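You operate a simulated robot arm through the tools that you are given. There is no shell and no other tool. Be economical: measure what you need, move in short steps, check, and stop when the job is done.

You run a simulated two-armed robot. Do the job below in one go: nothing can be reset, and whatever is moved stays where it is left.

TASK
On the teal table, fold the grey cloth in half, so that its two short edges meet.

It is judged by the outcome, as a careful person would: the job done as asked, and still so three seconds after it is handed in. It fails if anything else is knocked over, pushed out of place, dropped, spilled or broken. Flat cloth is picked up by pressing the open fingertips on it (5 to 10 N) and closing them slowly along it; thin cloth reads only 2 to 8 mm in the jaws.

THE ROBOT
Two 7-joint arms with two-finger parallel grippers on one trunk, on a base that drives. Base frame: it is fixed to the floor where the robot stands at the start and does not move with it; the origin is under the middle of the robot, x ahead of it, y to its left, z up; the surface under the hand at the start is at about z = 0.8. Lengths are in m, angles in degrees, forces in N, time in s.
The left shoulder is at the start at [0.07, 0.133, 1.101], the right one opposite. With the tool pointing down near the work surface each hand reaches from about 0.18 to 0.64 m from the robot's upright axis, wherever it stands, measured 20 degrees to its own side. Places, roughly: teal table [0.9, -0.1, 0.8]. Payload 1.57 kg a hand.
The tool frame of a hand sits at the grasp point between the pads (the TCP): z along the fingers, y along the line on which they close. The tips reach 0.03 m beyond it. The gripper opens to 0.08 m. The fingers are 0.017 m wide and 0.012 m thick; the gripper's body (0.04 by 0.082 m) begins 0.08 m behind the TCP.
Orientation is that of the tool frame in the base frame, as [roll, pitch, yaw] about the fixed x, y, z axes, in that order (R = Rz(yaw) Ry(pitch) Rx(roll)). With the fingers straight down and closing along the base's y, the tool's x points along the base's -x, its y along +y and its z along -z.

THE INTERFACE
- The arms move only by the tool servo_tool. It takes "left_rows", "right_rows" or both (then of equal length, played together; a hand with none holds still); each is text: rows parted by semicolons, each of 7 numbers parted by spaces: the finger opening in m, from 0 to 0.08, then the shift along the tool's x, y, z in m, then the turn, a rotation vector about the tool's x, y, z in degrees. In form: claw tx ty tz wx wy wz; .... A call has 1 to 10 rows; each row shifts and turns the commanded pose from where the row before left it, along the tool's axes as they then stand. Rows are played at 5 a second. More than 0.05 m and 8.6 degrees between two rows, or a gripper value outside its range, and nothing of the call is played. Where a pose cannot be reached the arm comes as near as it can. A force on the tool above 40 N (or 10 N above the force at the start of the call, whichever is more), or a blocked arm, ends the call early, and 0.2 s more pass. Each finger travels about 0.153 m/s and halts on what it meets, pressing with about 42 N; the grip force reading is that of the motor and also rises with nothing between the fingers. The clock runs only during rows and for 0.2 s after the last one: add rows that do not move to give the fingers time. The reply holds the time, the measured pose of the TCP, the force on the tool along the base axes, the opening and the grip force, in the units named above and with some noise, with the torque about the TCP (base axes, N m) and any sound that the robot's microphone picked up, and new pictures: "views" is both (left out), scene, wrist or none (wrist: the cameras of the hands that moved).
- Cameras (640 x 400 px; columns grow to the right, rows downward): "scene" is now at [0.1129, -0.0088, 1.3136]; the picture's right is [-0.37, -0.93, 0.00], its down [-0.79, 0.32, -0.52] and it looks along [0.48, -0.19, -0.86] (base axes); focal length 254 px, centre (320, 200). "left" rides on the left gripper at [0.072, 0.007, -0.122] in its tool frame; the picture's right is [-0.09, 1.00, 0.00], its down [-0.84, -0.08, -0.54] and it looks along [-0.54, -0.05, 0.84] (tool axes); focal length 238 px, centre (320, 200). "right" rides on the right gripper at [0.072, -0.007, -0.122] in its tool frame; the picture's right is [0.09, 1.00, 0.00], its down [-0.84, 0.08, -0.54] and it looks along [-0.54, 0.05, 0.84] (tool axes); focal length 238 px, centre (320, 200).
- raise_lower(by): slides the trunk up (or, below 0, down) by that many m; the arms and the scene camera ride with it, the base frame stays. It gives what a move gives, with no picture.
- roll_base(legs): drives the robot by 1 to 6 legs, each [ahead, left, turn to the left] in m, m and degrees, along the robot's own axes; the way and the turn of a leg run together, so that a leg with both is an arc; at most 1.5 m and 180 degrees a leg. The arms and the cameras ride along, it lands a little off, and it stops where it bumps. It gives what a move gives, and a new picture of the scene camera.
- pan_tilt(pan, tilt): turns the head with the scene camera to pan (to the left, within 86 degrees either way) and tilt (down, from -29 to 69), counted from straight ahead of the robot. It gives what a move gives, and a new picture of the scene camera.
- locate(camera, pixels): for up to 12 pixels [column, row] of the newest picture of that camera ("zoom" is the newest enlarged one), the place [x, y, z] in the base frame of the surface seen there, good to about 0.003 m, but the place of the scene camera against the robot may be out by one fixed shift of up to 0.025 m in any direction. No time passes.
- close_up(camera, box): a new picture of the part [left, top, right, bottom] of that camera's present view, enlarged. No time passes.
- close_job(): hands the job in; it is judged then, once.

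Work in short steps. Measure before you move; look again where a grasp or a placing could have gone wrong, and mend it. You have 80 turns and 260 pictures in all, those below and enlarged ones among them. Open the grippers and draw the arms clear of the work before you hand the job in, unless the task says otherwise; then end with one line.

The tools are called after "Call:" by a JSON object that holds its "api" and its "payload". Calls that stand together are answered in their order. servo_tool: Moves the arms, as the interface text tells. Its arguments: {"type":"object","properties":{"left_rows":{"type":"string"},"right_rows":{"type":"string"},"views":{"type":"string","enum":["both","scene","wrist","none"]}},"required":[]} The other tools are called the same way: raise_lower (by) slides the trunk up or down; roll_base (legs) drives the base; pan_tilt (pan, tilt) turns the head that bears the scene camera; locate (camera, pixels) gives the place of the surface under pixels of a picture; close_up (camera, box) takes an enlarged picture of a part of a camera's view; close_job () hands the job in.

At the start:

```text
clock: 0.0
left_eef_pos: [0.5253, 0.1273, 0.9817]
left_tcp_rot: [179.9, 0.0, -179.9]
left_ft_force: [0.2, 0.4, -0.4]
left_ft_torque: [0.01, -0.01, 0.01]
left_width: 0.08
left_finger_force: 0.0
right_eef_pos: [0.3539, -0.2767, 1.0057]
right_tcp_rot: [-179.9, 0.0, -180.0]
right_ft_force: [-0.2, -0.1, -0.6]
right_ft_torque: [0.03, 0.0, 0.01]
right_width: 0.0802
right_finger_force: 0.0
trunk travel left (down, up): [-0.675, 0.265]
robot x, y, heading: [0.0012, -0.002, -0.2]
head pan, tilt: [-22.0, 59.0]
```

scene: 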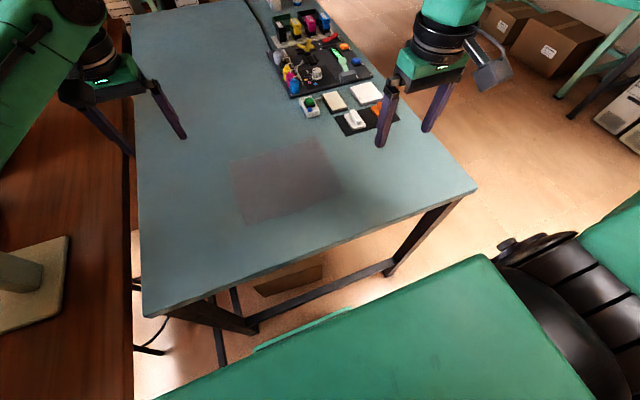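
right: 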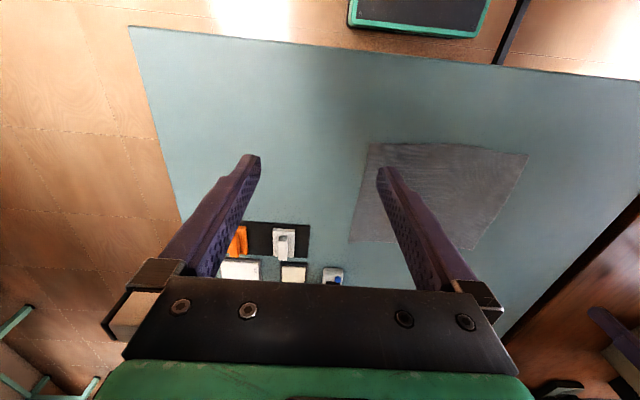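
left: 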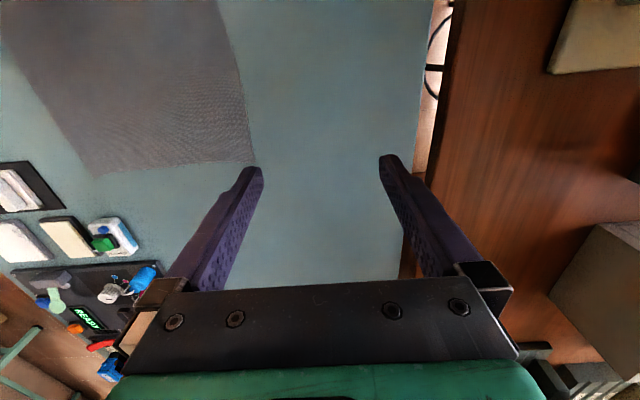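

The grey cloth sits around (230..345, 138..225) in the scene picture. I enlarge it to find its corners.

Call:
{"api": "close_up", "payload": {"camera": "scene", "box": [200, 110, 376, 240]}}

Call:
{"api": "close_up", "payload": {"camera": "right", "box": [320, 120, 560, 270]}}

```text
3.08 times, centred on (288, 175) of scene
```

zoom: 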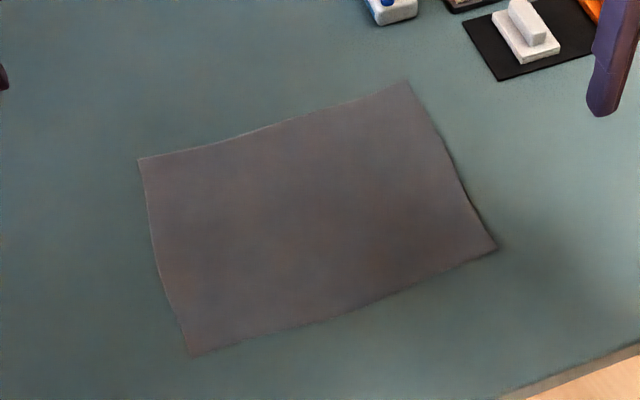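

```text
2.67 times, centred on (440, 195) of right
```

zoom: 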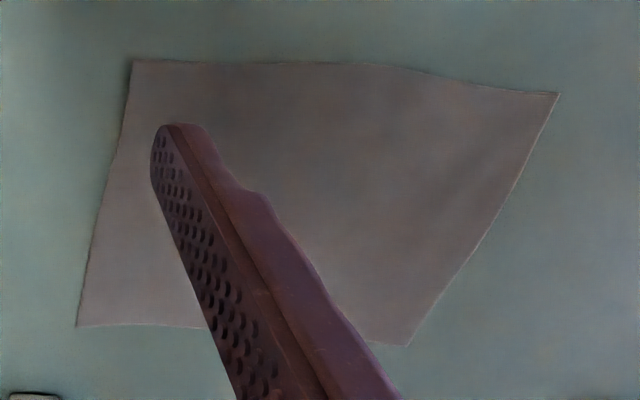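

Corners in the right zoom: (132,62), (558,93), (405,345), (77,326); I measure them with both cameras to get the scene camera's shift.

Call:
{"api": "locate", "payload": {"camera": "zoom", "pixels": [[136, 65], [554, 95], [404, 343], [80, 324], [340, 65], [480, 235], [105, 195], [50, 200], [600, 300]]}}

Call:
{"api": "locate", "payload": {"camera": "scene", "pixels": [[239, 161], [312, 138], [335, 177], [253, 206], [288, 175]]}}

```text
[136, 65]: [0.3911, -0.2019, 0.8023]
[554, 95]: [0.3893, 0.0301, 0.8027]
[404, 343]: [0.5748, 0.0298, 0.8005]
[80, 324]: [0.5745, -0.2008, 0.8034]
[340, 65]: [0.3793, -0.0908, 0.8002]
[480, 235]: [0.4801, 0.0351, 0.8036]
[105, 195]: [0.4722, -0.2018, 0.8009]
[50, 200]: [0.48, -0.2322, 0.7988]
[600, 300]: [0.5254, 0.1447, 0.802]
```

```text
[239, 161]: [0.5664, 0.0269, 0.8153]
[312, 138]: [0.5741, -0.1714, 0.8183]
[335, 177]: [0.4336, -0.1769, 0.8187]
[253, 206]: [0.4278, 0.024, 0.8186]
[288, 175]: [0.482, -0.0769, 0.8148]
```

The cloth spans x 0.39–0.575 and y −0.20–0.03, with the short edges along x. Standing at the table's right side facing +y would let both hands take one short edge without crossing, so I measure the table edge and look at the floor there.

Call:
{"api": "locate", "payload": {"camera": "scene", "pixels": [[474, 188], [440, 140], [350, 232], [160, 308], [140, 150], [357, 122], [345, 130], [395, 118], [309, 105], [320, 80], [540, 170], [380, 75]]}}

Call:
{"api": "pan_tilt", "payload": {"pan": -70, "tilt": 45}}

```text
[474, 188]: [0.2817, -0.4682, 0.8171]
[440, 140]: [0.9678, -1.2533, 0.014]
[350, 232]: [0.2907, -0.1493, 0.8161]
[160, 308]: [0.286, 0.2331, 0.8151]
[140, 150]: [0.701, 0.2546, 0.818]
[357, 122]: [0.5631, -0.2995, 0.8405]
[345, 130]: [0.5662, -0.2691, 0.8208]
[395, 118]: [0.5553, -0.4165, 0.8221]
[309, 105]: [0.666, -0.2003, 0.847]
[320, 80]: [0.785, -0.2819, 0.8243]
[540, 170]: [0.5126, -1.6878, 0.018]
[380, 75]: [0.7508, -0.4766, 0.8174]
```

```text
clock: 1.2
left_eef_pos: [0.5245, 0.1265, 0.982]
left_tcp_rot: [-180.0, 0.0, -179.9]
left_ft_force: [-0.4, 0.4, 1.3]
left_ft_torque: [0.0, 0.01, -0.01]
left_width: 0.0802
left_finger_force: 0.1
right_eef_pos: [0.354, -0.2763, 1.006]
right_tcp_rot: [180.0, 0.0, -180.0]
right_ft_force: [0.9, -0.9, 0.2]
right_ft_torque: [0.01, 0.0, 0.0]
right_width: 0.0799
right_finger_force: 0.1
trunk travel left (down, up): [-0.675, 0.265]
robot x, y, heading: [0.0013, -0.0014, 0.1]
head pan, tilt: [-70.0, 45.0]
```

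scene: 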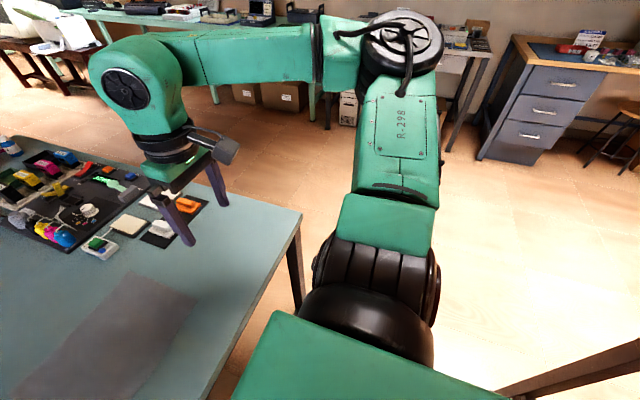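

The right table edge is at y≈−0.465, too far away to work from that side, so I stay here. The right hand will take the far corner and the left hand the near corner of the edge at y=−0.20, both carried to y=+0.03. I bring the right hand over the far corner first and turn the head back.

Call:
{"api": "servo_tool", "payload": {"right_rows": "0.03 -0.04 0.0175 0.016 0 0 0; 0.03 -0.04 0.0175 0.016 0 0 0; 0.03 -0.04 0.0175 0.016 0 0 0; 0.03 -0.04 0.0175 0.016 0 0 0; 0.03 -0.039 0.0165 0.016 0 0 0; 0.03 0 0 0 0 0 0", "views": "wrist"}}

Call:
{"api": "pan_tilt", "payload": {"pan": -10, "tilt": 55}}

```text
clock: 2.6
left_eef_pos: [0.5236, 0.1265, 0.9826]
left_tcp_rot: [180.0, 0.1, -179.9]
left_ft_force: [-0.4, 0.5, 0.5]
left_ft_torque: [-0.01, 0.0, 0.03]
left_width: 0.0803
left_finger_force: 0.1
right_eef_pos: [0.5373, -0.1976, 0.926]
right_tcp_rot: [179.9, 0.3, 180.0]
right_ft_force: [1.0, 0.2, 0.1]
right_ft_torque: [0.02, -0.01, -0.01]
right_width: 0.0301
right_finger_force: 0.0
right hand out of reach, approached as far as the arm can: row 5
trunk travel left (down, up): [-0.675, 0.265]
robot x, y, heading: [0.0003, -0.0031, 0.1]
head pan, tilt: [-70.0, 45.0]
```

right: 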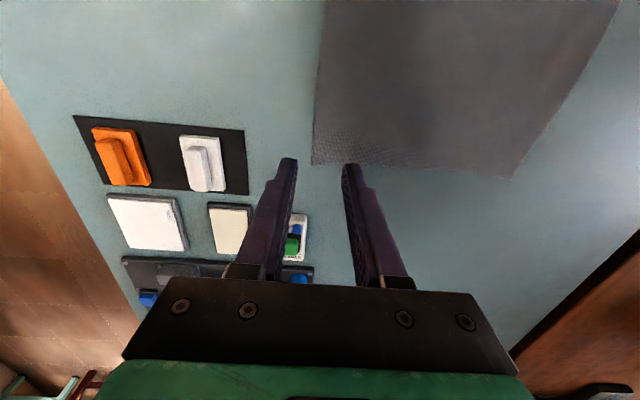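

```text
clock: 3.9
left_eef_pos: [0.5243, 0.1266, 0.9817]
left_tcp_rot: [179.9, 0.0, -179.8]
left_ft_force: [-0.7, 0.1, -0.1]
left_ft_torque: [0.02, 0.0, 0.04]
left_width: 0.0801
left_finger_force: 0.1
right_eef_pos: [0.5384, -0.198, 0.9271]
right_tcp_rot: [179.9, 0.2, 179.9]
right_ft_force: [0.2, 0.4, 0.1]
right_ft_torque: [0.01, -0.01, 0.02]
right_width: 0.0301
right_finger_force: 0.0
trunk travel left (down, up): [-0.675, 0.265]
robot x, y, heading: [0.0003, 0.0004, -0.1]
head pan, tilt: [-10.0, 55.0]
```

scene: 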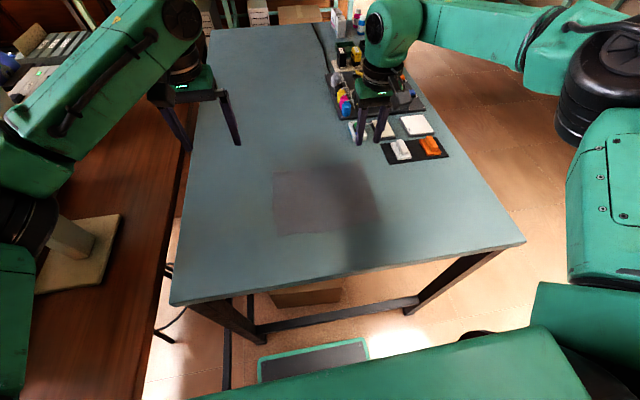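

The right hand reached its limit at x=0.538. I drive the base 0.08 m ahead to gain reach, after measuring the corners at (312,165) and (512,178) in the right picture.

Call:
{"api": "locate", "payload": {"camera": "right", "pixels": [[313, 163], [510, 176], [316, 120], [322, 60], [326, 5], [600, 30], [247, 190], [302, 220]]}}

Call:
{"api": "roll_base", "payload": {"legs": [[0.08, 0, 0]]}}

```text
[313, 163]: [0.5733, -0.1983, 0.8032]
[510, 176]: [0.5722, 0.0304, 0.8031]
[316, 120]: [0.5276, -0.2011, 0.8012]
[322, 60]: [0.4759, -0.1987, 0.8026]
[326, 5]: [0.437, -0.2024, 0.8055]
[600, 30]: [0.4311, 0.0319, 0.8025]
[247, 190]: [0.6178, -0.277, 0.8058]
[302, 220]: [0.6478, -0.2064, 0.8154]
```

```text
clock: 5.1
left_eef_pos: [0.6003, 0.1265, 0.979]
left_tcp_rot: [180.0, -0.2, -179.9]
left_ft_force: [-0.1, -0.1, 0.2]
left_ft_torque: [0.0, -0.02, -0.02]
left_width: 0.0803
left_finger_force: 0.1
right_eef_pos: [0.6144, -0.1974, 0.9252]
right_tcp_rot: [179.8, 0.0, 180.0]
right_ft_force: [0.1, 0.6, 0.5]
right_ft_torque: [-0.02, 0.01, 0.02]
right_width: 0.0302
right_finger_force: 0.1
trunk travel left (down, up): [-0.675, 0.265]
robot x, y, heading: [0.075, 0.0009, 0.0]
head pan, tilt: [-10.0, 55.0]
stopped in leg 1: the robot was blocked; the commanded pose is now the measured one
```

scene: 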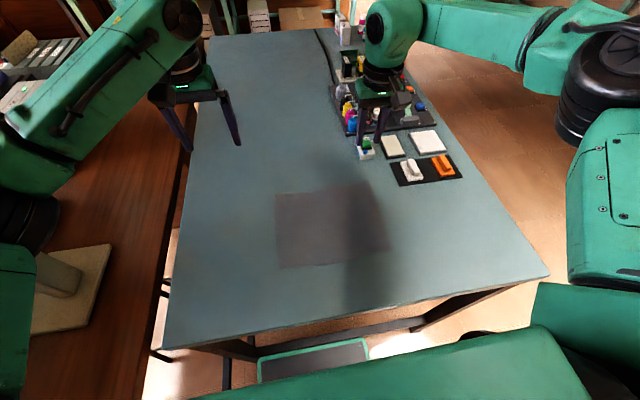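

The base bumped after 0.075 m, so I back off 1 cm to be free of the table. Then I bring the right hand back over the far corner, away from the boxes.

Call:
{"api": "roll_base", "payload": {"legs": [[-0.012, 0, 0]]}}

Call:
{"api": "servo_tool", "payload": {"right_rows": "0.03 0.025 0.005 0 0 0 0; 0.03 0.024 0.004 0 0 0 0; 0.03 0 0 0.03 0 0 0; 0.03 0 0 0 0 0 0", "views": "wrist"}}

```text
clock: 5.8
left_eef_pos: [0.5881, 0.1264, 0.9803]
left_tcp_rot: [-179.9, -0.3, -179.9]
left_ft_force: [-0.4, -1.1, 0.3]
left_ft_torque: [-0.01, -0.02, 0.03]
left_width: 0.0802
left_finger_force: 0.0
right_eef_pos: [0.6007, -0.1969, 0.925]
right_tcp_rot: [179.9, 0.0, 180.0]
right_ft_force: [0.4, -0.3, -0.3]
right_ft_torque: [0.03, 0.0, 0.01]
right_width: 0.0299
right_finger_force: 0.0
trunk travel left (down, up): [-0.675, 0.265]
robot x, y, heading: [0.0615, 0.0029, 0.2]
head pan, tilt: [-10.0, 55.0]
```

scene: 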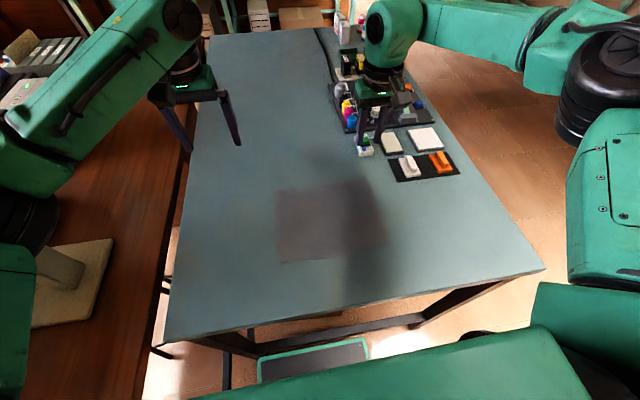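

```text
clock: 6.8
left_eef_pos: [0.5854, 0.1268, 0.9803]
left_tcp_rot: [-180.0, -0.1, -179.9]
left_ft_force: [-0.1, -0.1, -0.2]
left_ft_torque: [-0.03, 0.02, 0.01]
left_width: 0.0801
left_finger_force: 0.1
right_eef_pos: [0.5509, -0.1884, 0.8938]
right_tcp_rot: [179.9, 0.1, 180.0]
right_ft_force: [0.0, -0.4, -0.5]
right_ft_torque: [0.0, 0.01, -0.01]
right_width: 0.0299
right_finger_force: 0.0
trunk travel left (down, up): [-0.675, 0.265]
robot x, y, heading: [0.0593, 0.0022, -0.2]
head pan, tilt: [-10.0, 55.0]
```

right: 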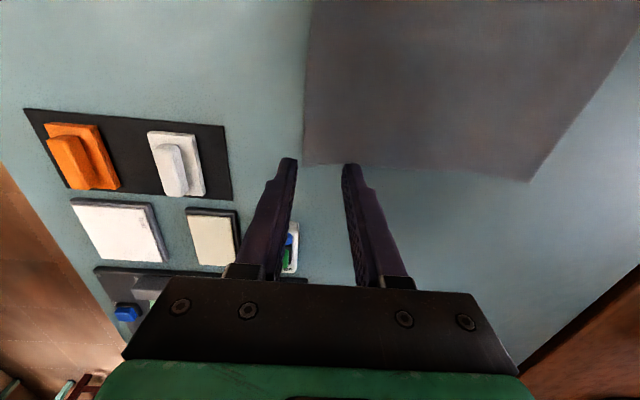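

I check the corner at about (304,164) and some mat points now that the robot has moved.

Call:
{"api": "locate", "payload": {"camera": "right", "pixels": [[306, 162], [527, 179], [306, 120], [310, 40], [231, 198]]}}

```text
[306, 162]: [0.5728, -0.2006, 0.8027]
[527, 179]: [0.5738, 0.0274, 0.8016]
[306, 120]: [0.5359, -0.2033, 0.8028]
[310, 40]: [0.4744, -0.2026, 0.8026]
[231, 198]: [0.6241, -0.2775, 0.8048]
```

The cloth and mat are where they were. I bring the left hand over the near corner (about [0.39, −0.20]).

Call:
{"api": "servo_tool", "payload": {"left_rows": "0.03 0.03 -0.025 0 0 0 0; 0.03 0.03 -0.025 0 0 0 0; 0.03 0.03 -0.025 0 0 0 0; 0.03 0.03 -0.035 0.008 0 0 0; 0.03 0.03 -0.035 0.008 0 0 0; 0.03 0.023 -0.035 0.008 0 0 0; 0.03 0 -0.045 0.01 0 0 0; 0.03 0 -0.045 0.01 0 0 0; 0.03 0 -0.044 0.016 0 0 0; 0.03 0 0 0 0 0 0"}}

```text
clock: 9.0
left_eef_pos: [0.4142, -0.1867, 0.9205]
left_tcp_rot: [-179.9, 0.0, 180.0]
left_ft_force: [-6.8, 2.0, 1.9]
left_ft_torque: [-0.24, -0.89, 0.09]
left_width: 0.0301
left_finger_force: 0.1
right_eef_pos: [0.5512, -0.1871, 0.8968]
right_tcp_rot: [-179.9, 0.3, 179.9]
right_ft_force: [8.7, -2.2, -2.3]
right_ft_torque: [0.26, 0.76, 0.18]
right_width: 0.0298
right_finger_force: 0.2
trunk travel left (down, up): [-0.675, 0.265]
robot x, y, heading: [0.0604, -0.0018, 0.1]
head pan, tilt: [-10.0, 55.0]
```

scene: 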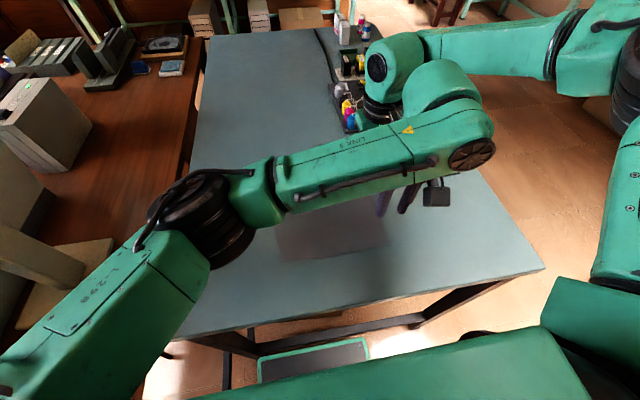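
left: 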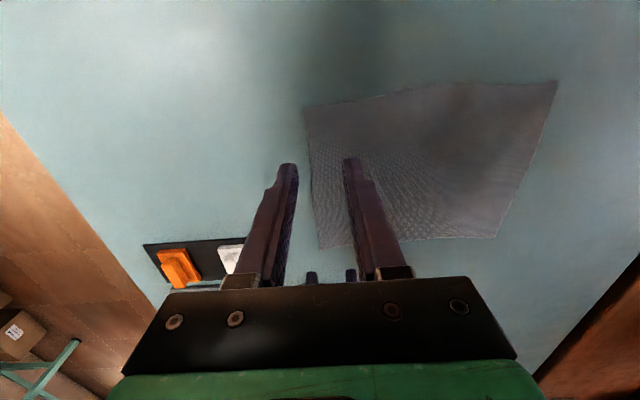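

The readings show 7–9 N in x between the hands: the left wrist touches the right hand's camera. I draw the left back and lean both hands apart (left 12°, right 8°).

Call:
{"api": "servo_tool", "payload": {"left_rows": "0.03 0.015 0 0 0 0 0; 0.03 0 0 0 0 -6 0; 0.03 0 0 0 0 -6 0; 0.03 0 0 0 0 0 0", "right_rows": "0.03 0 0 0 0 0 0; 0.03 -0.005 0 0 0 4 0; 0.03 -0.004 0 0 0 4 0; 0.03 0 0 0 0 0 0", "views": "wrist"}}

```text
clock: 10.0
left_eef_pos: [0.399, -0.1869, 0.9208]
left_tcp_rot: [180.0, 12.0, -179.8]
left_ft_force: [0.2, 0.1, -1.2]
left_ft_torque: [-0.02, -0.01, -0.02]
left_width: 0.03
left_finger_force: 0.2
right_eef_pos: [0.5588, -0.1878, 0.896]
right_tcp_rot: [179.9, -7.8, -179.9]
right_ft_force: [0.3, 0.6, 0.4]
right_ft_torque: [0.01, 0.0, -0.01]
right_width: 0.0302
right_finger_force: 0.1
trunk travel left (down, up): [-0.675, 0.265]
robot x, y, heading: [0.0598, 0.0034, 0.0]
head pan, tilt: [-10.0, 55.0]
```

right: 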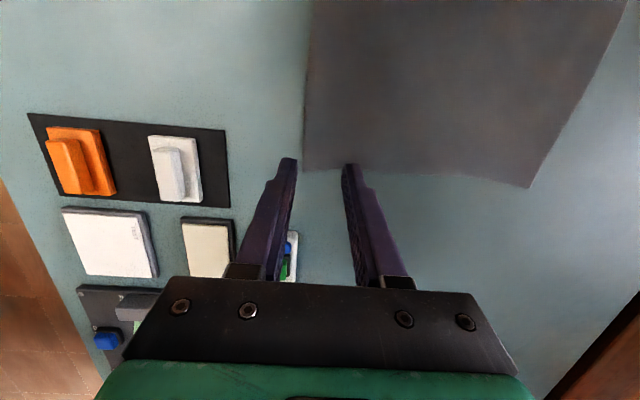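
left: 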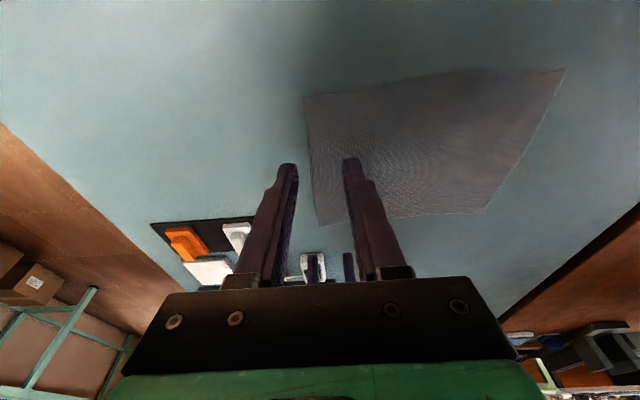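

Contact is gone. I check the near corner at (304,99) in the left picture and lower both hands to about 1 cm above the cloth.

Call:
{"api": "locate", "payload": {"camera": "left", "pixels": [[306, 101], [307, 130], [316, 200], [562, 72]]}}

Call:
{"api": "servo_tool", "payload": {"left_rows": "0.03 0.008 0 0.038 0 0 0; 0.03 0.008 0 0.038 0 0 0; 0.03 0 0 0 0 0 0", "right_rows": "0.03 -0.0036 0 0.0257 0 0 0; 0.03 -0.0036 0 0.0257 0 0 0; 0.03 0 0 0 0 0 0", "views": "wrist"}}

```text
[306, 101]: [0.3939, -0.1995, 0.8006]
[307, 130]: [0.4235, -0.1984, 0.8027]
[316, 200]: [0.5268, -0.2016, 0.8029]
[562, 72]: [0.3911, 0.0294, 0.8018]
```

```text
clock: 10.8
left_eef_pos: [0.3992, -0.1882, 0.8443]
left_tcp_rot: [-180.0, 12.1, -179.9]
left_ft_force: [0.2, 1.8, 0.6]
left_ft_torque: [-0.02, -0.02, 0.02]
left_width: 0.03
left_finger_force: 0.0
right_eef_pos: [0.5457, -0.1956, 0.8497]
right_tcp_rot: [179.8, -7.8, -179.9]
right_ft_force: [-0.6, 0.7, 0.0]
right_ft_torque: [-0.01, 0.02, 0.03]
right_width: 0.03
right_finger_force: 0.1
right hand out of reach, approached as far as the arm can: row 1, 2
trunk travel left (down, up): [-0.675, 0.265]
robot x, y, heading: [0.0612, -0.0009, 0.2]
head pan, tilt: [-10.0, 55.0]
```

right: 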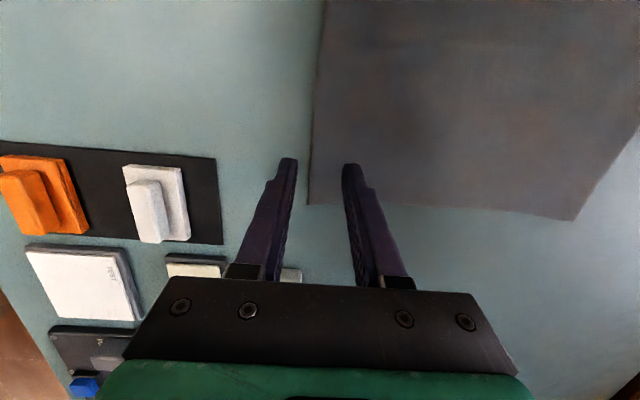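
left: 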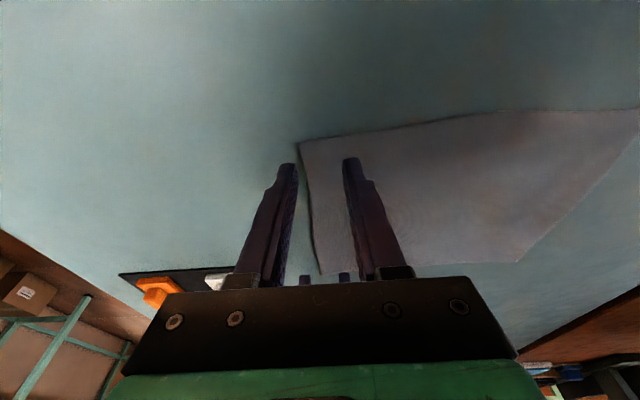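

The right hand hits its reach limit when low. I lift both hands 0.11 m and then lower the trunk 0.11 m so the shoulders sit closer to the table.

Call:
{"api": "servo_tool", "payload": {"left_rows": "0.03 -0.008 0 -0.038 0 0 0; 0.03 -0.008 0 -0.038 0 0 0; 0.03 -0.007 0 -0.032 0 0 0; 0.03 0 0 0 0 0 0", "right_rows": "0.03 0.005 0 -0.038 0 0 0; 0.03 0.005 0 -0.038 0 0 0; 0.03 0.004 0 -0.033 0 0 0; 0.03 0 0 0 0 0 0", "views": "none"}}

Call:
{"api": "raise_lower", "payload": {"by": -0.11}}

```text
clock: 11.8
left_eef_pos: [0.3987, -0.1869, 0.9549]
left_tcp_rot: [-180.0, 12.0, -179.9]
left_ft_force: [-0.4, -1.2, -0.7]
left_ft_torque: [0.0, 0.0, -0.03]
left_width: 0.0301
left_finger_force: 0.1
right_eef_pos: [0.5474, -0.1954, 0.961]
right_tcp_rot: [179.9, -7.9, 179.9]
right_ft_force: [-0.7, 0.4, 0.2]
right_ft_torque: [0.01, -0.03, -0.01]
right_width: 0.03
right_finger_force: 0.1
trunk travel left (down, up): [-0.675, 0.265]
robot x, y, heading: [0.0632, 0.0007, 0.3]
head pan, tilt: [-10.0, 55.0]
```

```text
clock: 13.2
left_eef_pos: [0.399, -0.1879, 0.8438]
left_tcp_rot: [179.9, 12.0, -179.9]
left_ft_force: [0.2, 0.0, -0.5]
left_ft_torque: [-0.03, 0.0, 0.0]
left_width: 0.0298
left_finger_force: 0.1
right_eef_pos: [0.549, -0.1947, 0.8502]
right_tcp_rot: [179.8, -7.9, 180.0]
right_ft_force: [1.0, -0.4, 0.8]
right_ft_torque: [0.02, 0.01, 0.0]
right_width: 0.0301
right_finger_force: 0.1
trunk travel left (down, up): [-0.565, 0.375]
robot x, y, heading: [0.0621, -0.0022, -0.0]
head pan, tilt: [-10.0, 55.0]
```

Now I move the right hand to the planned spot over the corner and see if it reaches.

Call:
{"api": "servo_tool", "payload": {"right_rows": "0.03 -0.0107 0.007 0.0045 0 0 0; 0.03 0 0 0 0 0 0", "views": "both"}}

```text
clock: 13.8
left_eef_pos: [0.399, -0.1884, 0.8444]
left_tcp_rot: [-180.0, 11.9, -180.0]
left_ft_force: [0.0, 0.2, -0.5]
left_ft_torque: [0.03, -0.01, 0.01]
left_width: 0.0301
left_finger_force: 0.1
right_eef_pos: [0.5572, -0.1894, 0.8448]
right_tcp_rot: [179.9, -7.8, -179.9]
right_ft_force: [-0.1, -0.1, -0.1]
right_ft_torque: [-0.01, -0.01, -0.01]
right_width: 0.0297
right_finger_force: 0.1
trunk travel left (down, up): [-0.565, 0.375]
robot x, y, heading: [0.0594, 0.0013, 0.1]
head pan, tilt: [-10.0, 55.0]
```

scene: 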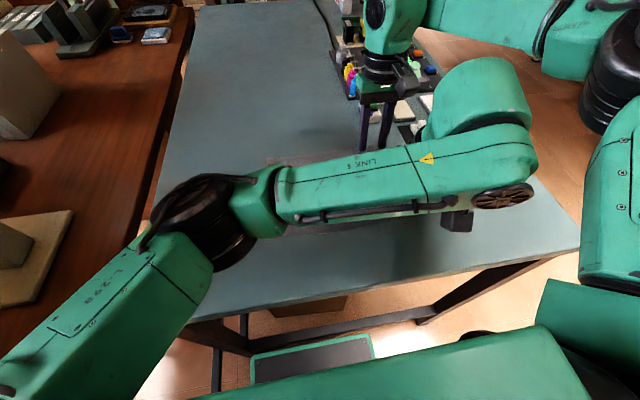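
right: 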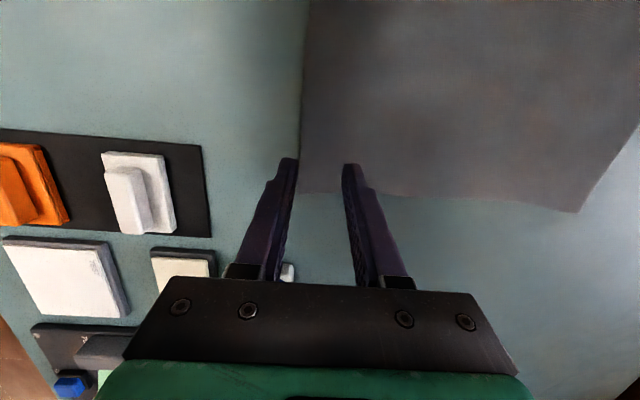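

Both hands are placed with the outer fingers on the cloth's edge line. I descend in small steps until contact.

Call:
{"api": "servo_tool", "payload": {"left_rows": "0.03 0.0012 0 0.006 0 0 0; 0.03 0.0004 0 0.002 0 0 0; 0.03 0 0 0 0 0 0", "right_rows": "0.03 -0.0008 0 0.006 0 0 0; 0.03 -0.0003 0 0.002 0 0 0; 0.03 0 0 0 0 0 0", "views": "none"}}

```text
clock: 14.6
left_eef_pos: [0.399, -0.1884, 0.8355]
left_tcp_rot: [180.0, 11.9, -179.9]
left_ft_force: [-0.1, -0.7, 0.4]
left_ft_torque: [0.0, 0.01, 0.0]
left_width: 0.0297
left_finger_force: 0.1
right_eef_pos: [0.5572, -0.1868, 0.837]
right_tcp_rot: [179.9, -7.9, -180.0]
right_ft_force: [0.4, -0.1, -0.1]
right_ft_torque: [-0.02, 0.02, 0.01]
right_width: 0.0301
right_finger_force: 0.1
trunk travel left (down, up): [-0.565, 0.375]
robot x, y, heading: [0.0633, 0.0016, -0.2]
head pan, tilt: [-10.0, 55.0]
```

No contact yet; I go on 3 mm.

Call:
{"api": "servo_tool", "payload": {"left_rows": "0.03 0.0003 0 0.0015 0 0 0; 0.03 0.0003 0 0.001 0 0 0; 0.03 0 0 0 0 0 0", "right_rows": "0.03 -0.0003 0 0.0015 0 0 0; 0.03 -0.0003 0 0.0015 0 0 0; 0.03 0 0 0 0 0 0", "views": "wrist"}}

```text
clock: 15.4
left_eef_pos: [0.3991, -0.1858, 0.8337]
left_tcp_rot: [179.9, 12.0, -179.9]
left_ft_force: [-0.2, 0.4, 0.4]
left_ft_torque: [-0.02, -0.01, 0.0]
left_width: 0.03
left_finger_force: 0.1
right_eef_pos: [0.5587, -0.1879, 0.8324]
right_tcp_rot: [180.0, -7.8, -179.9]
right_ft_force: [-0.1, -0.1, 0.0]
right_ft_torque: [0.02, -0.01, 0.04]
right_width: 0.03
right_finger_force: 0.0
trunk travel left (down, up): [-0.565, 0.375]
robot x, y, heading: [0.0577, 0.0003, 0.1]
head pan, tilt: [-10.0, 55.0]
```

right: 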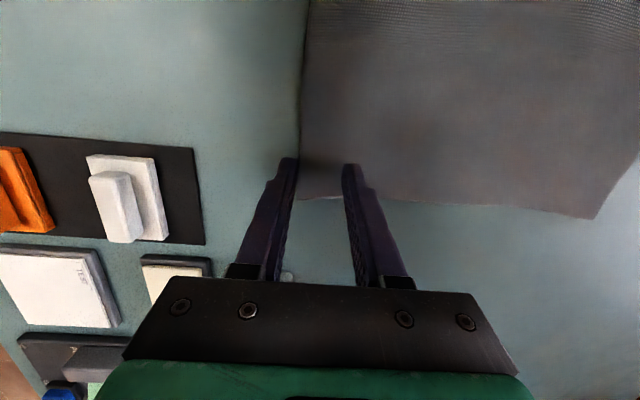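
left: 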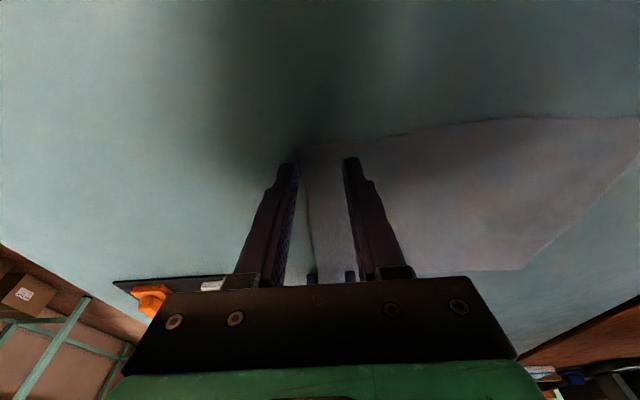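

The left corner (304,147) lies just before the tips, and the jaws straddle the edge on both hands. I keep pressing down in 1 mm steps.

Call:
{"api": "servo_tool", "payload": {"left_rows": "0.03 0.0003 0 0.0015 0 0 0; 0.03 0.0003 0 0.001 0 0 0; 0.03 0 0 0 0 0 0", "right_rows": "0.03 -0.0002 0 0.0015 0 0 0; 0.03 -0.0002 0 0.001 0 0 0; 0.03 0 0 0 0 0 0", "views": "none"}}

```text
clock: 16.2
left_eef_pos: [0.3985, -0.1874, 0.8318]
left_tcp_rot: [-179.9, 12.1, -179.9]
left_ft_force: [3.3, 0.4, 16.2]
left_ft_torque: [0.31, -0.08, -0.04]
left_width: 0.0301
left_finger_force: 0.1
right_eef_pos: [0.5561, -0.1865, 0.8322]
right_tcp_rot: [-180.0, -7.9, 180.0]
right_ft_force: [0.6, -0.6, 3.1]
right_ft_torque: [-0.03, -0.07, -0.01]
right_width: 0.0301
right_finger_force: 0.2
trunk travel left (down, up): [-0.565, 0.375]
robot x, y, heading: [0.061, -0.0019, 0.1]
head pan, tilt: [-10.0, 55.0]
```

Left presses 16 N, right 3 N; I trim both towards 8 N.

Call:
{"api": "servo_tool", "payload": {"left_rows": "0.03 0 0 -0.0006 0 0 0; 0.03 0 0 0 0 0 0", "right_rows": "0.03 0 0 0.0004 0 0 0; 0.03 0 0 0 0 0 0", "views": "none"}}

```text
clock: 16.8
left_eef_pos: [0.3975, -0.187, 0.8324]
left_tcp_rot: [-179.9, 12.1, -180.0]
left_ft_force: [3.6, 0.1, 15.9]
left_ft_torque: [0.29, -0.06, -0.06]
left_width: 0.0297
left_finger_force: 0.0
right_eef_pos: [0.5574, -0.187, 0.8309]
right_tcp_rot: [179.9, -7.7, 180.0]
right_ft_force: [0.9, -0.4, 9.8]
right_ft_torque: [-0.04, -0.08, 0.02]
right_width: 0.03
right_finger_force: 0.1
trunk travel left (down, up): [-0.565, 0.375]
robot x, y, heading: [0.0602, 0.0024, -0.0]
head pan, tilt: [-10.0, 55.0]
```

Left is still 16 N; I ease it by 0.8 mm more.

Call:
{"api": "servo_tool", "payload": {"left_rows": "0.03 0 0 -0.0008 0 0 0; 0.03 0 0 0 0 0 0", "views": "none"}}

```text
clock: 17.4
left_eef_pos: [0.398, -0.1877, 0.8315]
left_tcp_rot: [180.0, 12.0, -180.0]
left_ft_force: [0.9, -0.1, 7.4]
left_ft_torque: [0.13, -0.04, -0.03]
left_width: 0.0301
left_finger_force: 0.0
right_eef_pos: [0.5561, -0.1876, 0.832]
right_tcp_rot: [180.0, -7.7, 180.0]
right_ft_force: [2.0, -1.4, 13.7]
right_ft_torque: [0.04, -0.14, -0.01]
right_width: 0.03
right_finger_force: 0.0
trunk travel left (down, up): [-0.565, 0.375]
robot x, y, heading: [0.0633, -0.0013, 0.0]
head pan, tilt: [-10.0, 55.0]
```

Left 7 N, right 14 N: I ease the right slightly and close both slowly, about 3 mm a row.

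Call:
{"api": "servo_tool", "payload": {"left_rows": "0.03 0 0 0 0 0 0; 0.027 0 0 0 0 0 0; 0.024 0 0 0 0 0 0; 0.021 0 0 0 0 0 0; 0.018 0 0 0 0 0 0; 0.015 0 0 0 0 0 0; 0.012 0 0 0 0 0 0; 0.009 0 0 0 0 0 0; 0.005 0 0 0 0 0 0; 0 0 0 0 0 0 0", "right_rows": "0.03 0 0 -0.0003 0 0 0; 0.027 0 0 0 0 0 0; 0.024 0 0 0 0 0 0; 0.021 0 0 0 0 0 0; 0.018 0 0 0 0 0 0; 0.015 0 0 0 0 0 0; 0.012 0 0 0 0 0 0; 0.009 0 0 0 0 0 0; 0.005 0 0 0 0 0 0; 0 0 0 0 0 0 0", "views": "wrist"}}

```text
clock: 19.6
left_eef_pos: [0.3975, -0.187, 0.8325]
left_tcp_rot: [-179.9, 12.1, -179.9]
left_ft_force: [0.0, 0.6, 0.4]
left_ft_torque: [-0.04, 0.01, -0.02]
left_width: 0.006
left_finger_force: 26.0
right_eef_pos: [0.5563, -0.1872, 0.8321]
right_tcp_rot: [180.0, -7.8, -180.0]
right_ft_force: [-0.1, 0.4, 13.0]
right_ft_torque: [0.06, -0.05, -0.05]
right_width: 0.0021
right_finger_force: 23.2
trunk travel left (down, up): [-0.565, 0.375]
robot x, y, heading: [0.0593, 0.0031, 0.1]
head pan, tilt: [-10.0, 55.0]
```

right: 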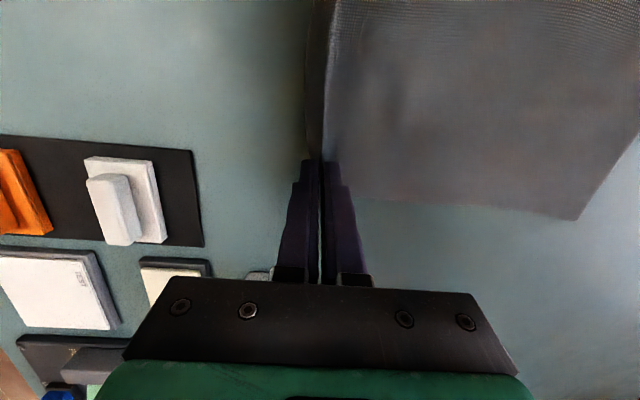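
left: 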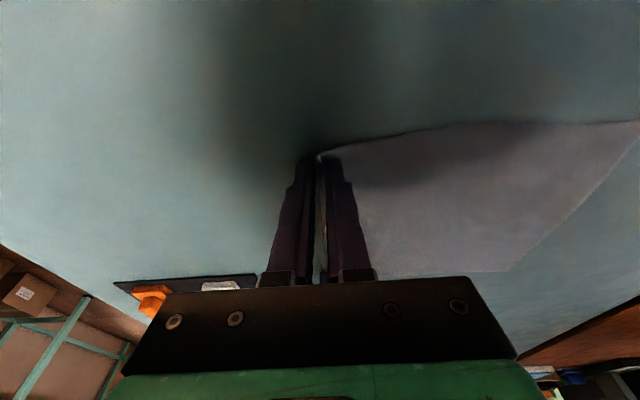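

Both jaws read cloth (6 and 2 mm) and the edge is drawn into them. I lift 4 cm to verify the grasps.

Call:
{"api": "servo_tool", "payload": {"left_rows": "0 -0.002 0 -0.01 0 0 0; 0 -0.002 0 -0.01 0 0 0; 0 -0.004 0 -0.02 0 0 0; 0 0 0 0 0 0 0", "right_rows": "0 0.0014 0 -0.01 0 0 0; 0 0.0014 0 -0.01 0 0 0; 0 0.0028 0 -0.02 0 0 0; 0 0 0 0 0 0 0", "views": "both"}}

```text
clock: 20.6
left_eef_pos: [0.399, -0.1861, 0.8722]
left_tcp_rot: [180.0, 12.0, -179.9]
left_ft_force: [0.3, 0.2, -0.4]
left_ft_torque: [0.01, -0.03, 0.04]
left_width: 0.0062
left_finger_force: 25.9
right_eef_pos: [0.5573, -0.1873, 0.8711]
right_tcp_rot: [180.0, -8.0, 179.9]
right_ft_force: [-0.5, 0.2, 0.2]
right_ft_torque: [-0.01, 0.01, -0.02]
right_width: 0.0019
right_finger_force: 23.9
trunk travel left (down, up): [-0.565, 0.375]
robot x, y, heading: [0.0591, 0.0006, -0.2]
head pan, tilt: [-10.0, 55.0]
```

scene: 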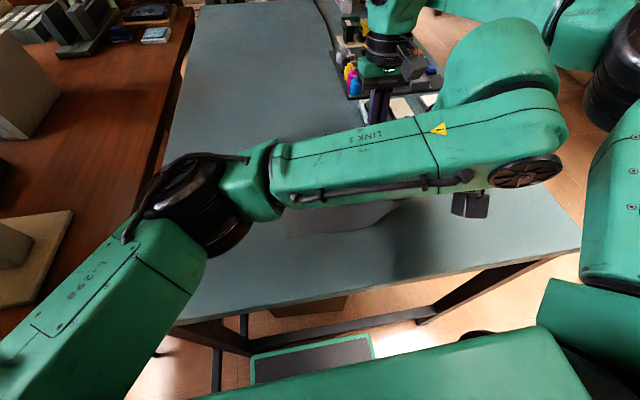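
right: 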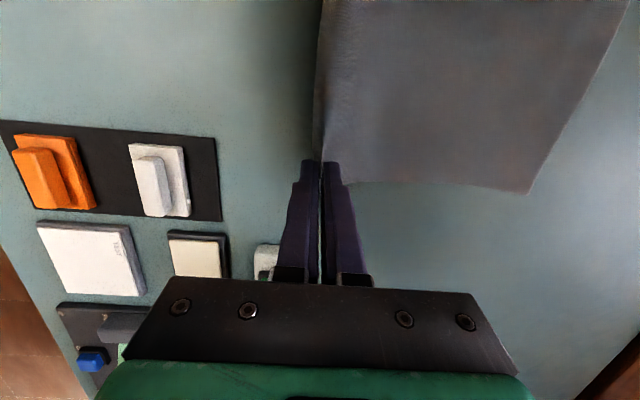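
left: 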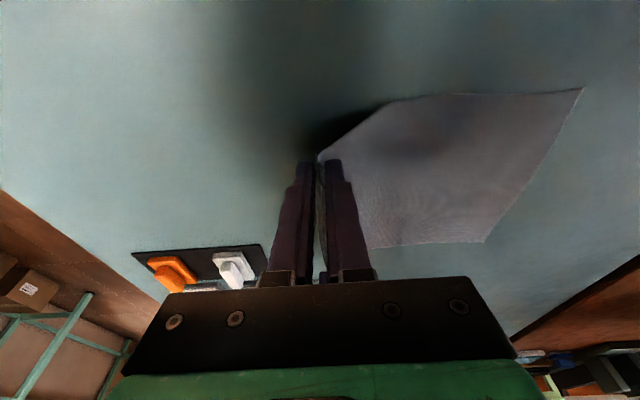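

Both corners are held and lifted. I carry the edge over to the left along an arc up to about y=−0.05, hands kept upright first.

Call:
{"api": "servo_tool", "payload": {"left_rows": "0 -0.002 0.022 -0.01 0 0 0; 0 -0.002 0.022 -0.01 0 0 0; 0 -0.0015 0.022 -0.0075 0 0 0; 0 -0.0015 0.022 -0.0075 0 0 0; 0 0 0.022 0 0 0 0; 0 0 0.022 0 0 0 0; 0 0 0 0 0 0 0", "right_rows": "0 0.0014 0.022 -0.01 0 0 0; 0 0.0014 0.022 -0.01 0 0 0; 0 0.001 0.022 -0.0075 0 0 0; 0 0.001 0.022 -0.0075 0 0 0; 0 0 0.022 0 0 0 0; 0 0 0.022 0 0 0 0; 0 0 0 0 0 0 0", "views": "both"}}

```text
clock: 22.2
left_eef_pos: [0.3985, -0.056, 0.9085]
left_tcp_rot: [179.9, 12.0, 180.0]
left_ft_force: [-0.5, 0.3, -0.5]
left_ft_torque: [-0.05, 0.03, 0.02]
left_width: 0.0063
left_finger_force: 26.1
right_eef_pos: [0.5043, -0.1032, 0.8993]
right_tcp_rot: [179.8, -7.8, -180.0]
right_ft_force: [-0.1, -0.9, -0.2]
right_ft_torque: [0.01, 0.0, -0.03]
right_width: 0.0016
right_finger_force: 23.8
right hand out of reach, approached as far as the arm can: row 2, 3, 4, 5, 6
trunk travel left (down, up): [-0.565, 0.375]
robot x, y, heading: [0.0628, 0.0006, -0.1]
head pan, tilt: [-10.0, 55.0]
```

scene: 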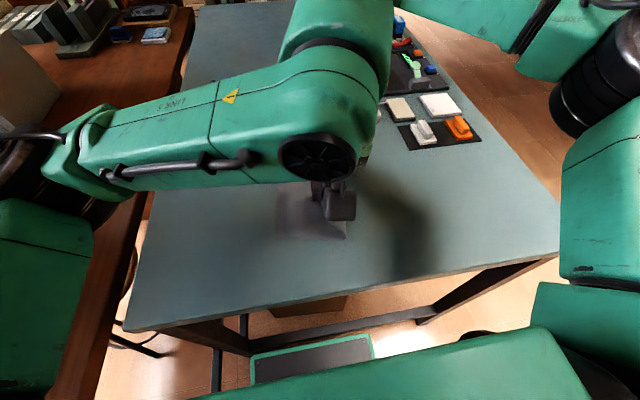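
right: 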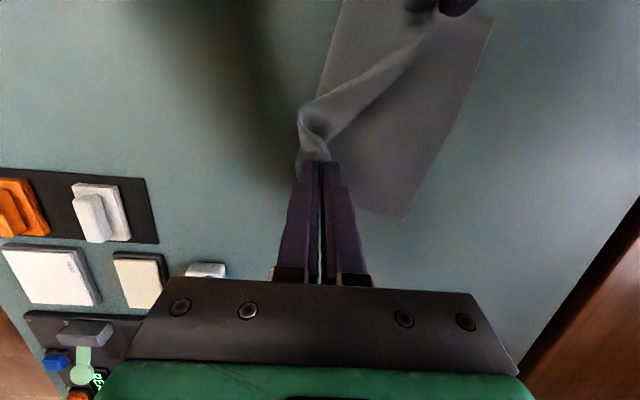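
left: 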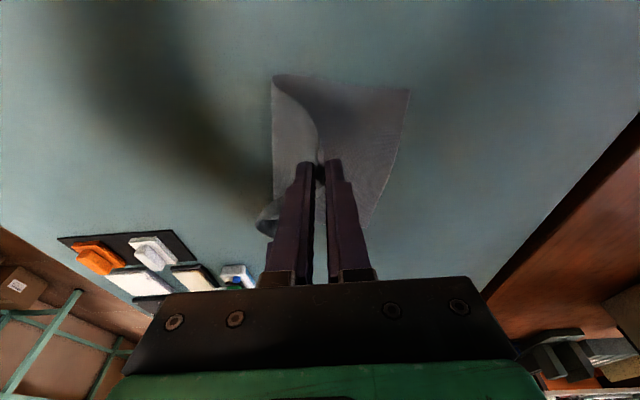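

The right arm can't go further inward at this distance (stuck at [0.504, −0.103]), though both grips still hold. Turning the base left would swing both hands over. I first look to the left for clearance of the left elbow.

Call:
{"api": "pan_tilt", "payload": {"pan": 50, "tilt": 45}}

```text
clock: 23.5
left_eef_pos: [0.3972, -0.0552, 0.9087]
left_tcp_rot: [-179.9, 11.9, -179.9]
left_ft_force: [0.0, 0.5, -0.3]
left_ft_torque: [-0.01, -0.01, 0.02]
left_width: 0.0067
left_finger_force: 25.8
right_eef_pos: [0.5037, -0.1037, 0.9001]
right_tcp_rot: [179.7, -7.8, -180.0]
right_ft_force: [0.4, 0.8, 1.0]
right_ft_torque: [-0.04, -0.05, -0.03]
right_width: 0.0019
right_finger_force: 23.8
trunk travel left (down, up): [-0.565, 0.375]
robot x, y, heading: [0.0652, -0.0001, 0.0]
head pan, tilt: [50.0, 45.0]
```

scene: 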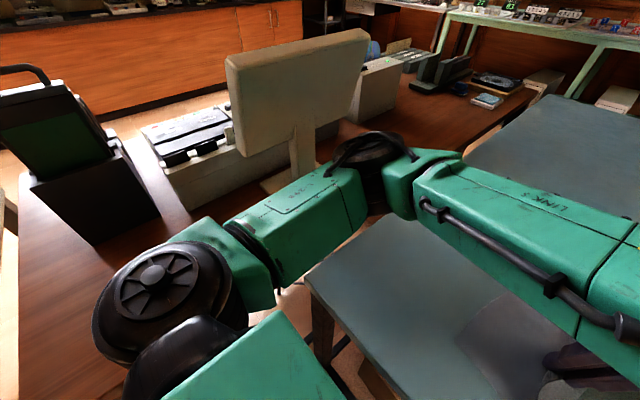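

A monitor stands just beyond the left elbow. I measure the elbow against the monitor and machines.

Call:
{"api": "locate", "payload": {"camera": "scene", "pixels": [[370, 150], [345, 165], [302, 150], [300, 110], [355, 45], [235, 140], [230, 60], [290, 195], [215, 220], [120, 190], [150, 285], [330, 130]]}}

```text
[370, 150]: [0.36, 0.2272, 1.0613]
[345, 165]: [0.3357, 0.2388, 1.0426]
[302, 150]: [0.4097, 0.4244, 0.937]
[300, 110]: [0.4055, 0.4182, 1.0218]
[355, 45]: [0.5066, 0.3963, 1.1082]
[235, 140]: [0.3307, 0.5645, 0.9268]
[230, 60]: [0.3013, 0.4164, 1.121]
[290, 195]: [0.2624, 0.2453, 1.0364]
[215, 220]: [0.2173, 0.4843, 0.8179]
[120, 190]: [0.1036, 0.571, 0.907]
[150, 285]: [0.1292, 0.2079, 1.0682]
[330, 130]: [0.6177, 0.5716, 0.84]
```

The gap from elbow to monitor is about 0.12 m, enough for a 10–15° turn. I first bring the left hand level with the right one (y≈−0.10), then turn 9° left.

Call:
{"api": "servo_tool", "payload": {"left_rows": "0 0 -0.022 0 0 0 0; 0 0 -0.022 0 0 0 0; 0 0 0 0 0 0 0", "views": "none"}}

Call:
{"api": "roll_base", "payload": {"legs": [[0, 0, 9]]}}

```text
clock: 24.3
left_eef_pos: [0.398, -0.0995, 0.9079]
left_tcp_rot: [180.0, 12.1, -179.9]
left_ft_force: [0.1, 0.7, -0.4]
left_ft_torque: [-0.02, -0.03, -0.02]
left_width: 0.0064
left_finger_force: 26.3
right_eef_pos: [0.5048, -0.1018, 0.8985]
right_tcp_rot: [179.8, -7.8, 179.9]
right_ft_force: [0.7, 0.7, 0.1]
right_ft_torque: [0.01, 0.01, 0.04]
right_width: 0.0019
right_finger_force: 23.9
trunk travel left (down, up): [-0.565, 0.375]
robot x, y, heading: [0.0613, 0.0019, 0.2]
head pan, tilt: [50.0, 45.0]
```

```text
clock: 25.6
left_eef_pos: [0.3958, -0.0664, 0.9088]
left_tcp_rot: [180.0, 12.0, -172.6]
left_ft_force: [0.6, 0.7, 0.1]
left_ft_torque: [0.02, 0.02, -0.02]
left_width: 0.0063
left_finger_force: 26.8
right_eef_pos: [0.5021, -0.0565, 0.9003]
right_tcp_rot: [179.8, -7.8, -172.7]
right_ft_force: [1.2, 0.1, 0.1]
right_ft_torque: [0.03, 0.01, -0.02]
right_width: 0.0017
right_finger_force: 23.7
trunk travel left (down, up): [-0.565, 0.375]
robot x, y, heading: [0.05, -0.0061, 7.2]
head pan, tilt: [50.0, 45.0]
stopped in leg 1: the robot was blocked; the commanded pose is now the measured one
```

scene: 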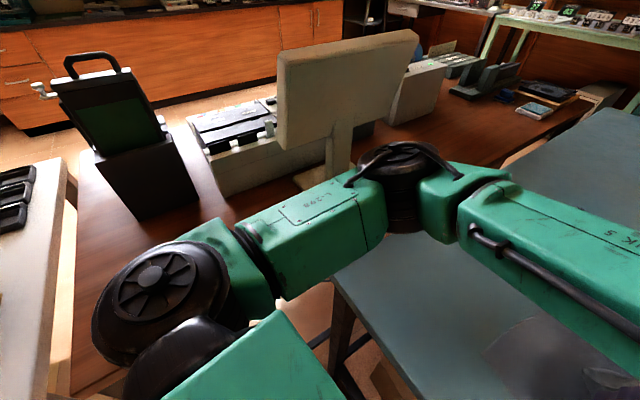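

The base was stopped at 7° by the table's front edge. I lower both hands 2 cm to give the cloth slack for further base moves, and look at the cloth.

Call:
{"api": "servo_tool", "payload": {"left_rows": "0 0.0042 0 0.0196 0 0 0; 0 0 0 0 0 0 0", "right_rows": "0 -0.0028 0 0.0198 0 0 0; 0 0 0 0 0 0 0", "views": "wrist"}}

Call:
{"api": "pan_tilt", "payload": {"pan": 0, "tilt": 60}}

```text
clock: 26.1
left_eef_pos: [0.3972, -0.0663, 0.8885]
left_tcp_rot: [180.0, 12.0, -172.7]
left_ft_force: [-0.7, -0.2, 0.0]
left_ft_torque: [-0.06, -0.01, 0.01]
left_width: 0.0062
left_finger_force: 26.3
right_eef_pos: [0.5032, -0.0567, 0.8795]
right_tcp_rot: [179.8, -7.8, -172.9]
right_ft_force: [1.0, 0.3, 0.3]
right_ft_torque: [0.04, -0.02, 0.01]
right_width: 0.002
right_finger_force: 23.5
trunk travel left (down, up): [-0.565, 0.375]
robot x, y, heading: [0.0526, -0.0047, 7.2]
head pan, tilt: [50.0, 45.0]
```

right: 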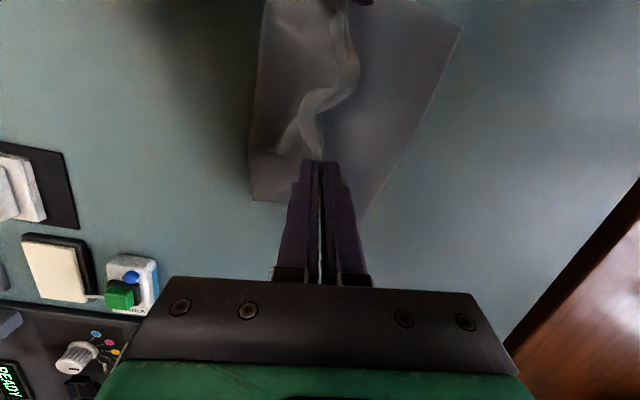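
left: 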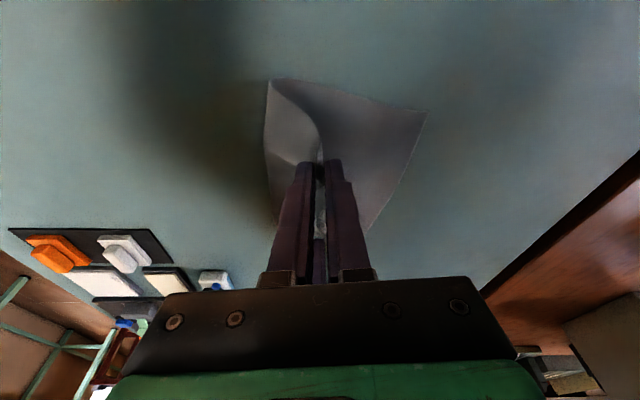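

```text
clock: 27.3
left_eef_pos: [0.3955, -0.0668, 0.8892]
left_tcp_rot: [180.0, 12.0, -172.7]
left_ft_force: [0.0, 0.3, -0.2]
left_ft_torque: [0.01, 0.03, 0.02]
left_width: 0.0064
left_finger_force: 26.2
right_eef_pos: [0.503, -0.0549, 0.8789]
right_tcp_rot: [179.8, -7.8, -172.8]
right_ft_force: [0.7, 1.1, 0.3]
right_ft_torque: [0.0, 0.02, -0.02]
right_width: 0.0021
right_finger_force: 23.9
trunk travel left (down, up): [-0.565, 0.375]
robot x, y, heading: [0.0508, -0.0076, 7.3]
head pan, tilt: [0.0, 60.0]
```

scene: 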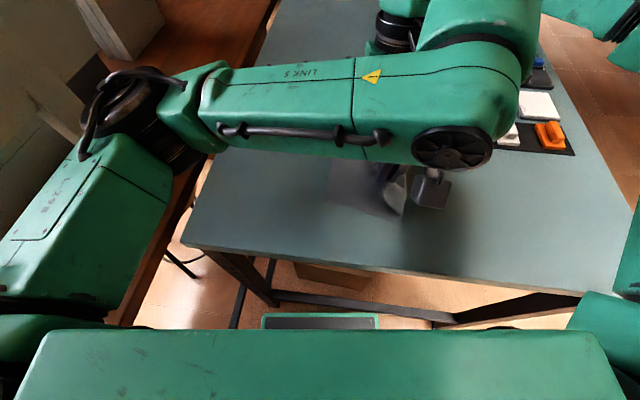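

The top layer is held and standing; the bottom half hasn't moved. I shift both hands back to y≈−0.10 and then back the base 3.5 cm with another 7° left turn.

Call:
{"api": "servo_tool", "payload": {"left_rows": "0 0 -0.0175 0 0 0 0; 0 0 -0.0175 0 0 0 0; 0 0 0 0 0 0 0", "right_rows": "0 -0.004 -0.0225 0 0 0 0; 0 -0.004 -0.0225 0 0 0 0; 0 0 0 0 0 0 0", "views": "none"}}

Call:
{"api": "roll_base", "payload": {"legs": [[-0.035, 0, 0], [0, 0, 7.5]]}}

```text
clock: 28.1
left_eef_pos: [0.4008, -0.1001, 0.8881]
left_tcp_rot: [180.0, 12.0, -172.7]
left_ft_force: [0.7, -0.1, 0.2]
left_ft_torque: [-0.01, 0.01, 0.03]
left_width: 0.0066
left_finger_force: 26.2
right_eef_pos: [0.5164, -0.0986, 0.8786]
right_tcp_rot: [179.8, -7.8, -172.9]
right_ft_force: [0.5, 0.6, -0.4]
right_ft_torque: [-0.01, 0.0, 0.0]
right_width: 0.0019
right_finger_force: 23.2
trunk travel left (down, up): [-0.565, 0.375]
robot x, y, heading: [0.0487, -0.0079, 7.2]
head pan, tilt: [0.0, 60.0]
```

```text
clock: 29.6
left_eef_pos: [0.3746, -0.0599, 0.8883]
left_tcp_rot: [-179.9, 12.1, -165.2]
left_ft_force: [1.1, 0.3, -0.1]
left_ft_torque: [-0.02, -0.01, 0.0]
left_width: 0.0064
left_finger_force: 26.3
right_eef_pos: [0.4902, -0.0414, 0.8784]
right_tcp_rot: [179.8, -7.8, -165.3]
right_ft_force: [-0.5, 0.6, 0.9]
right_ft_torque: [0.02, -0.03, -0.02]
right_width: 0.002
right_finger_force: 23.6
trunk travel left (down, up): [-0.565, 0.375]
robot x, y, heading: [0.0181, -0.0106, 14.9]
head pan, tilt: [0.0, 60.0]
```

scene: 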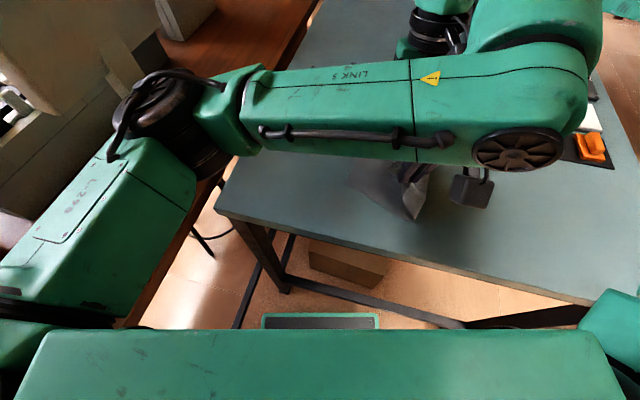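

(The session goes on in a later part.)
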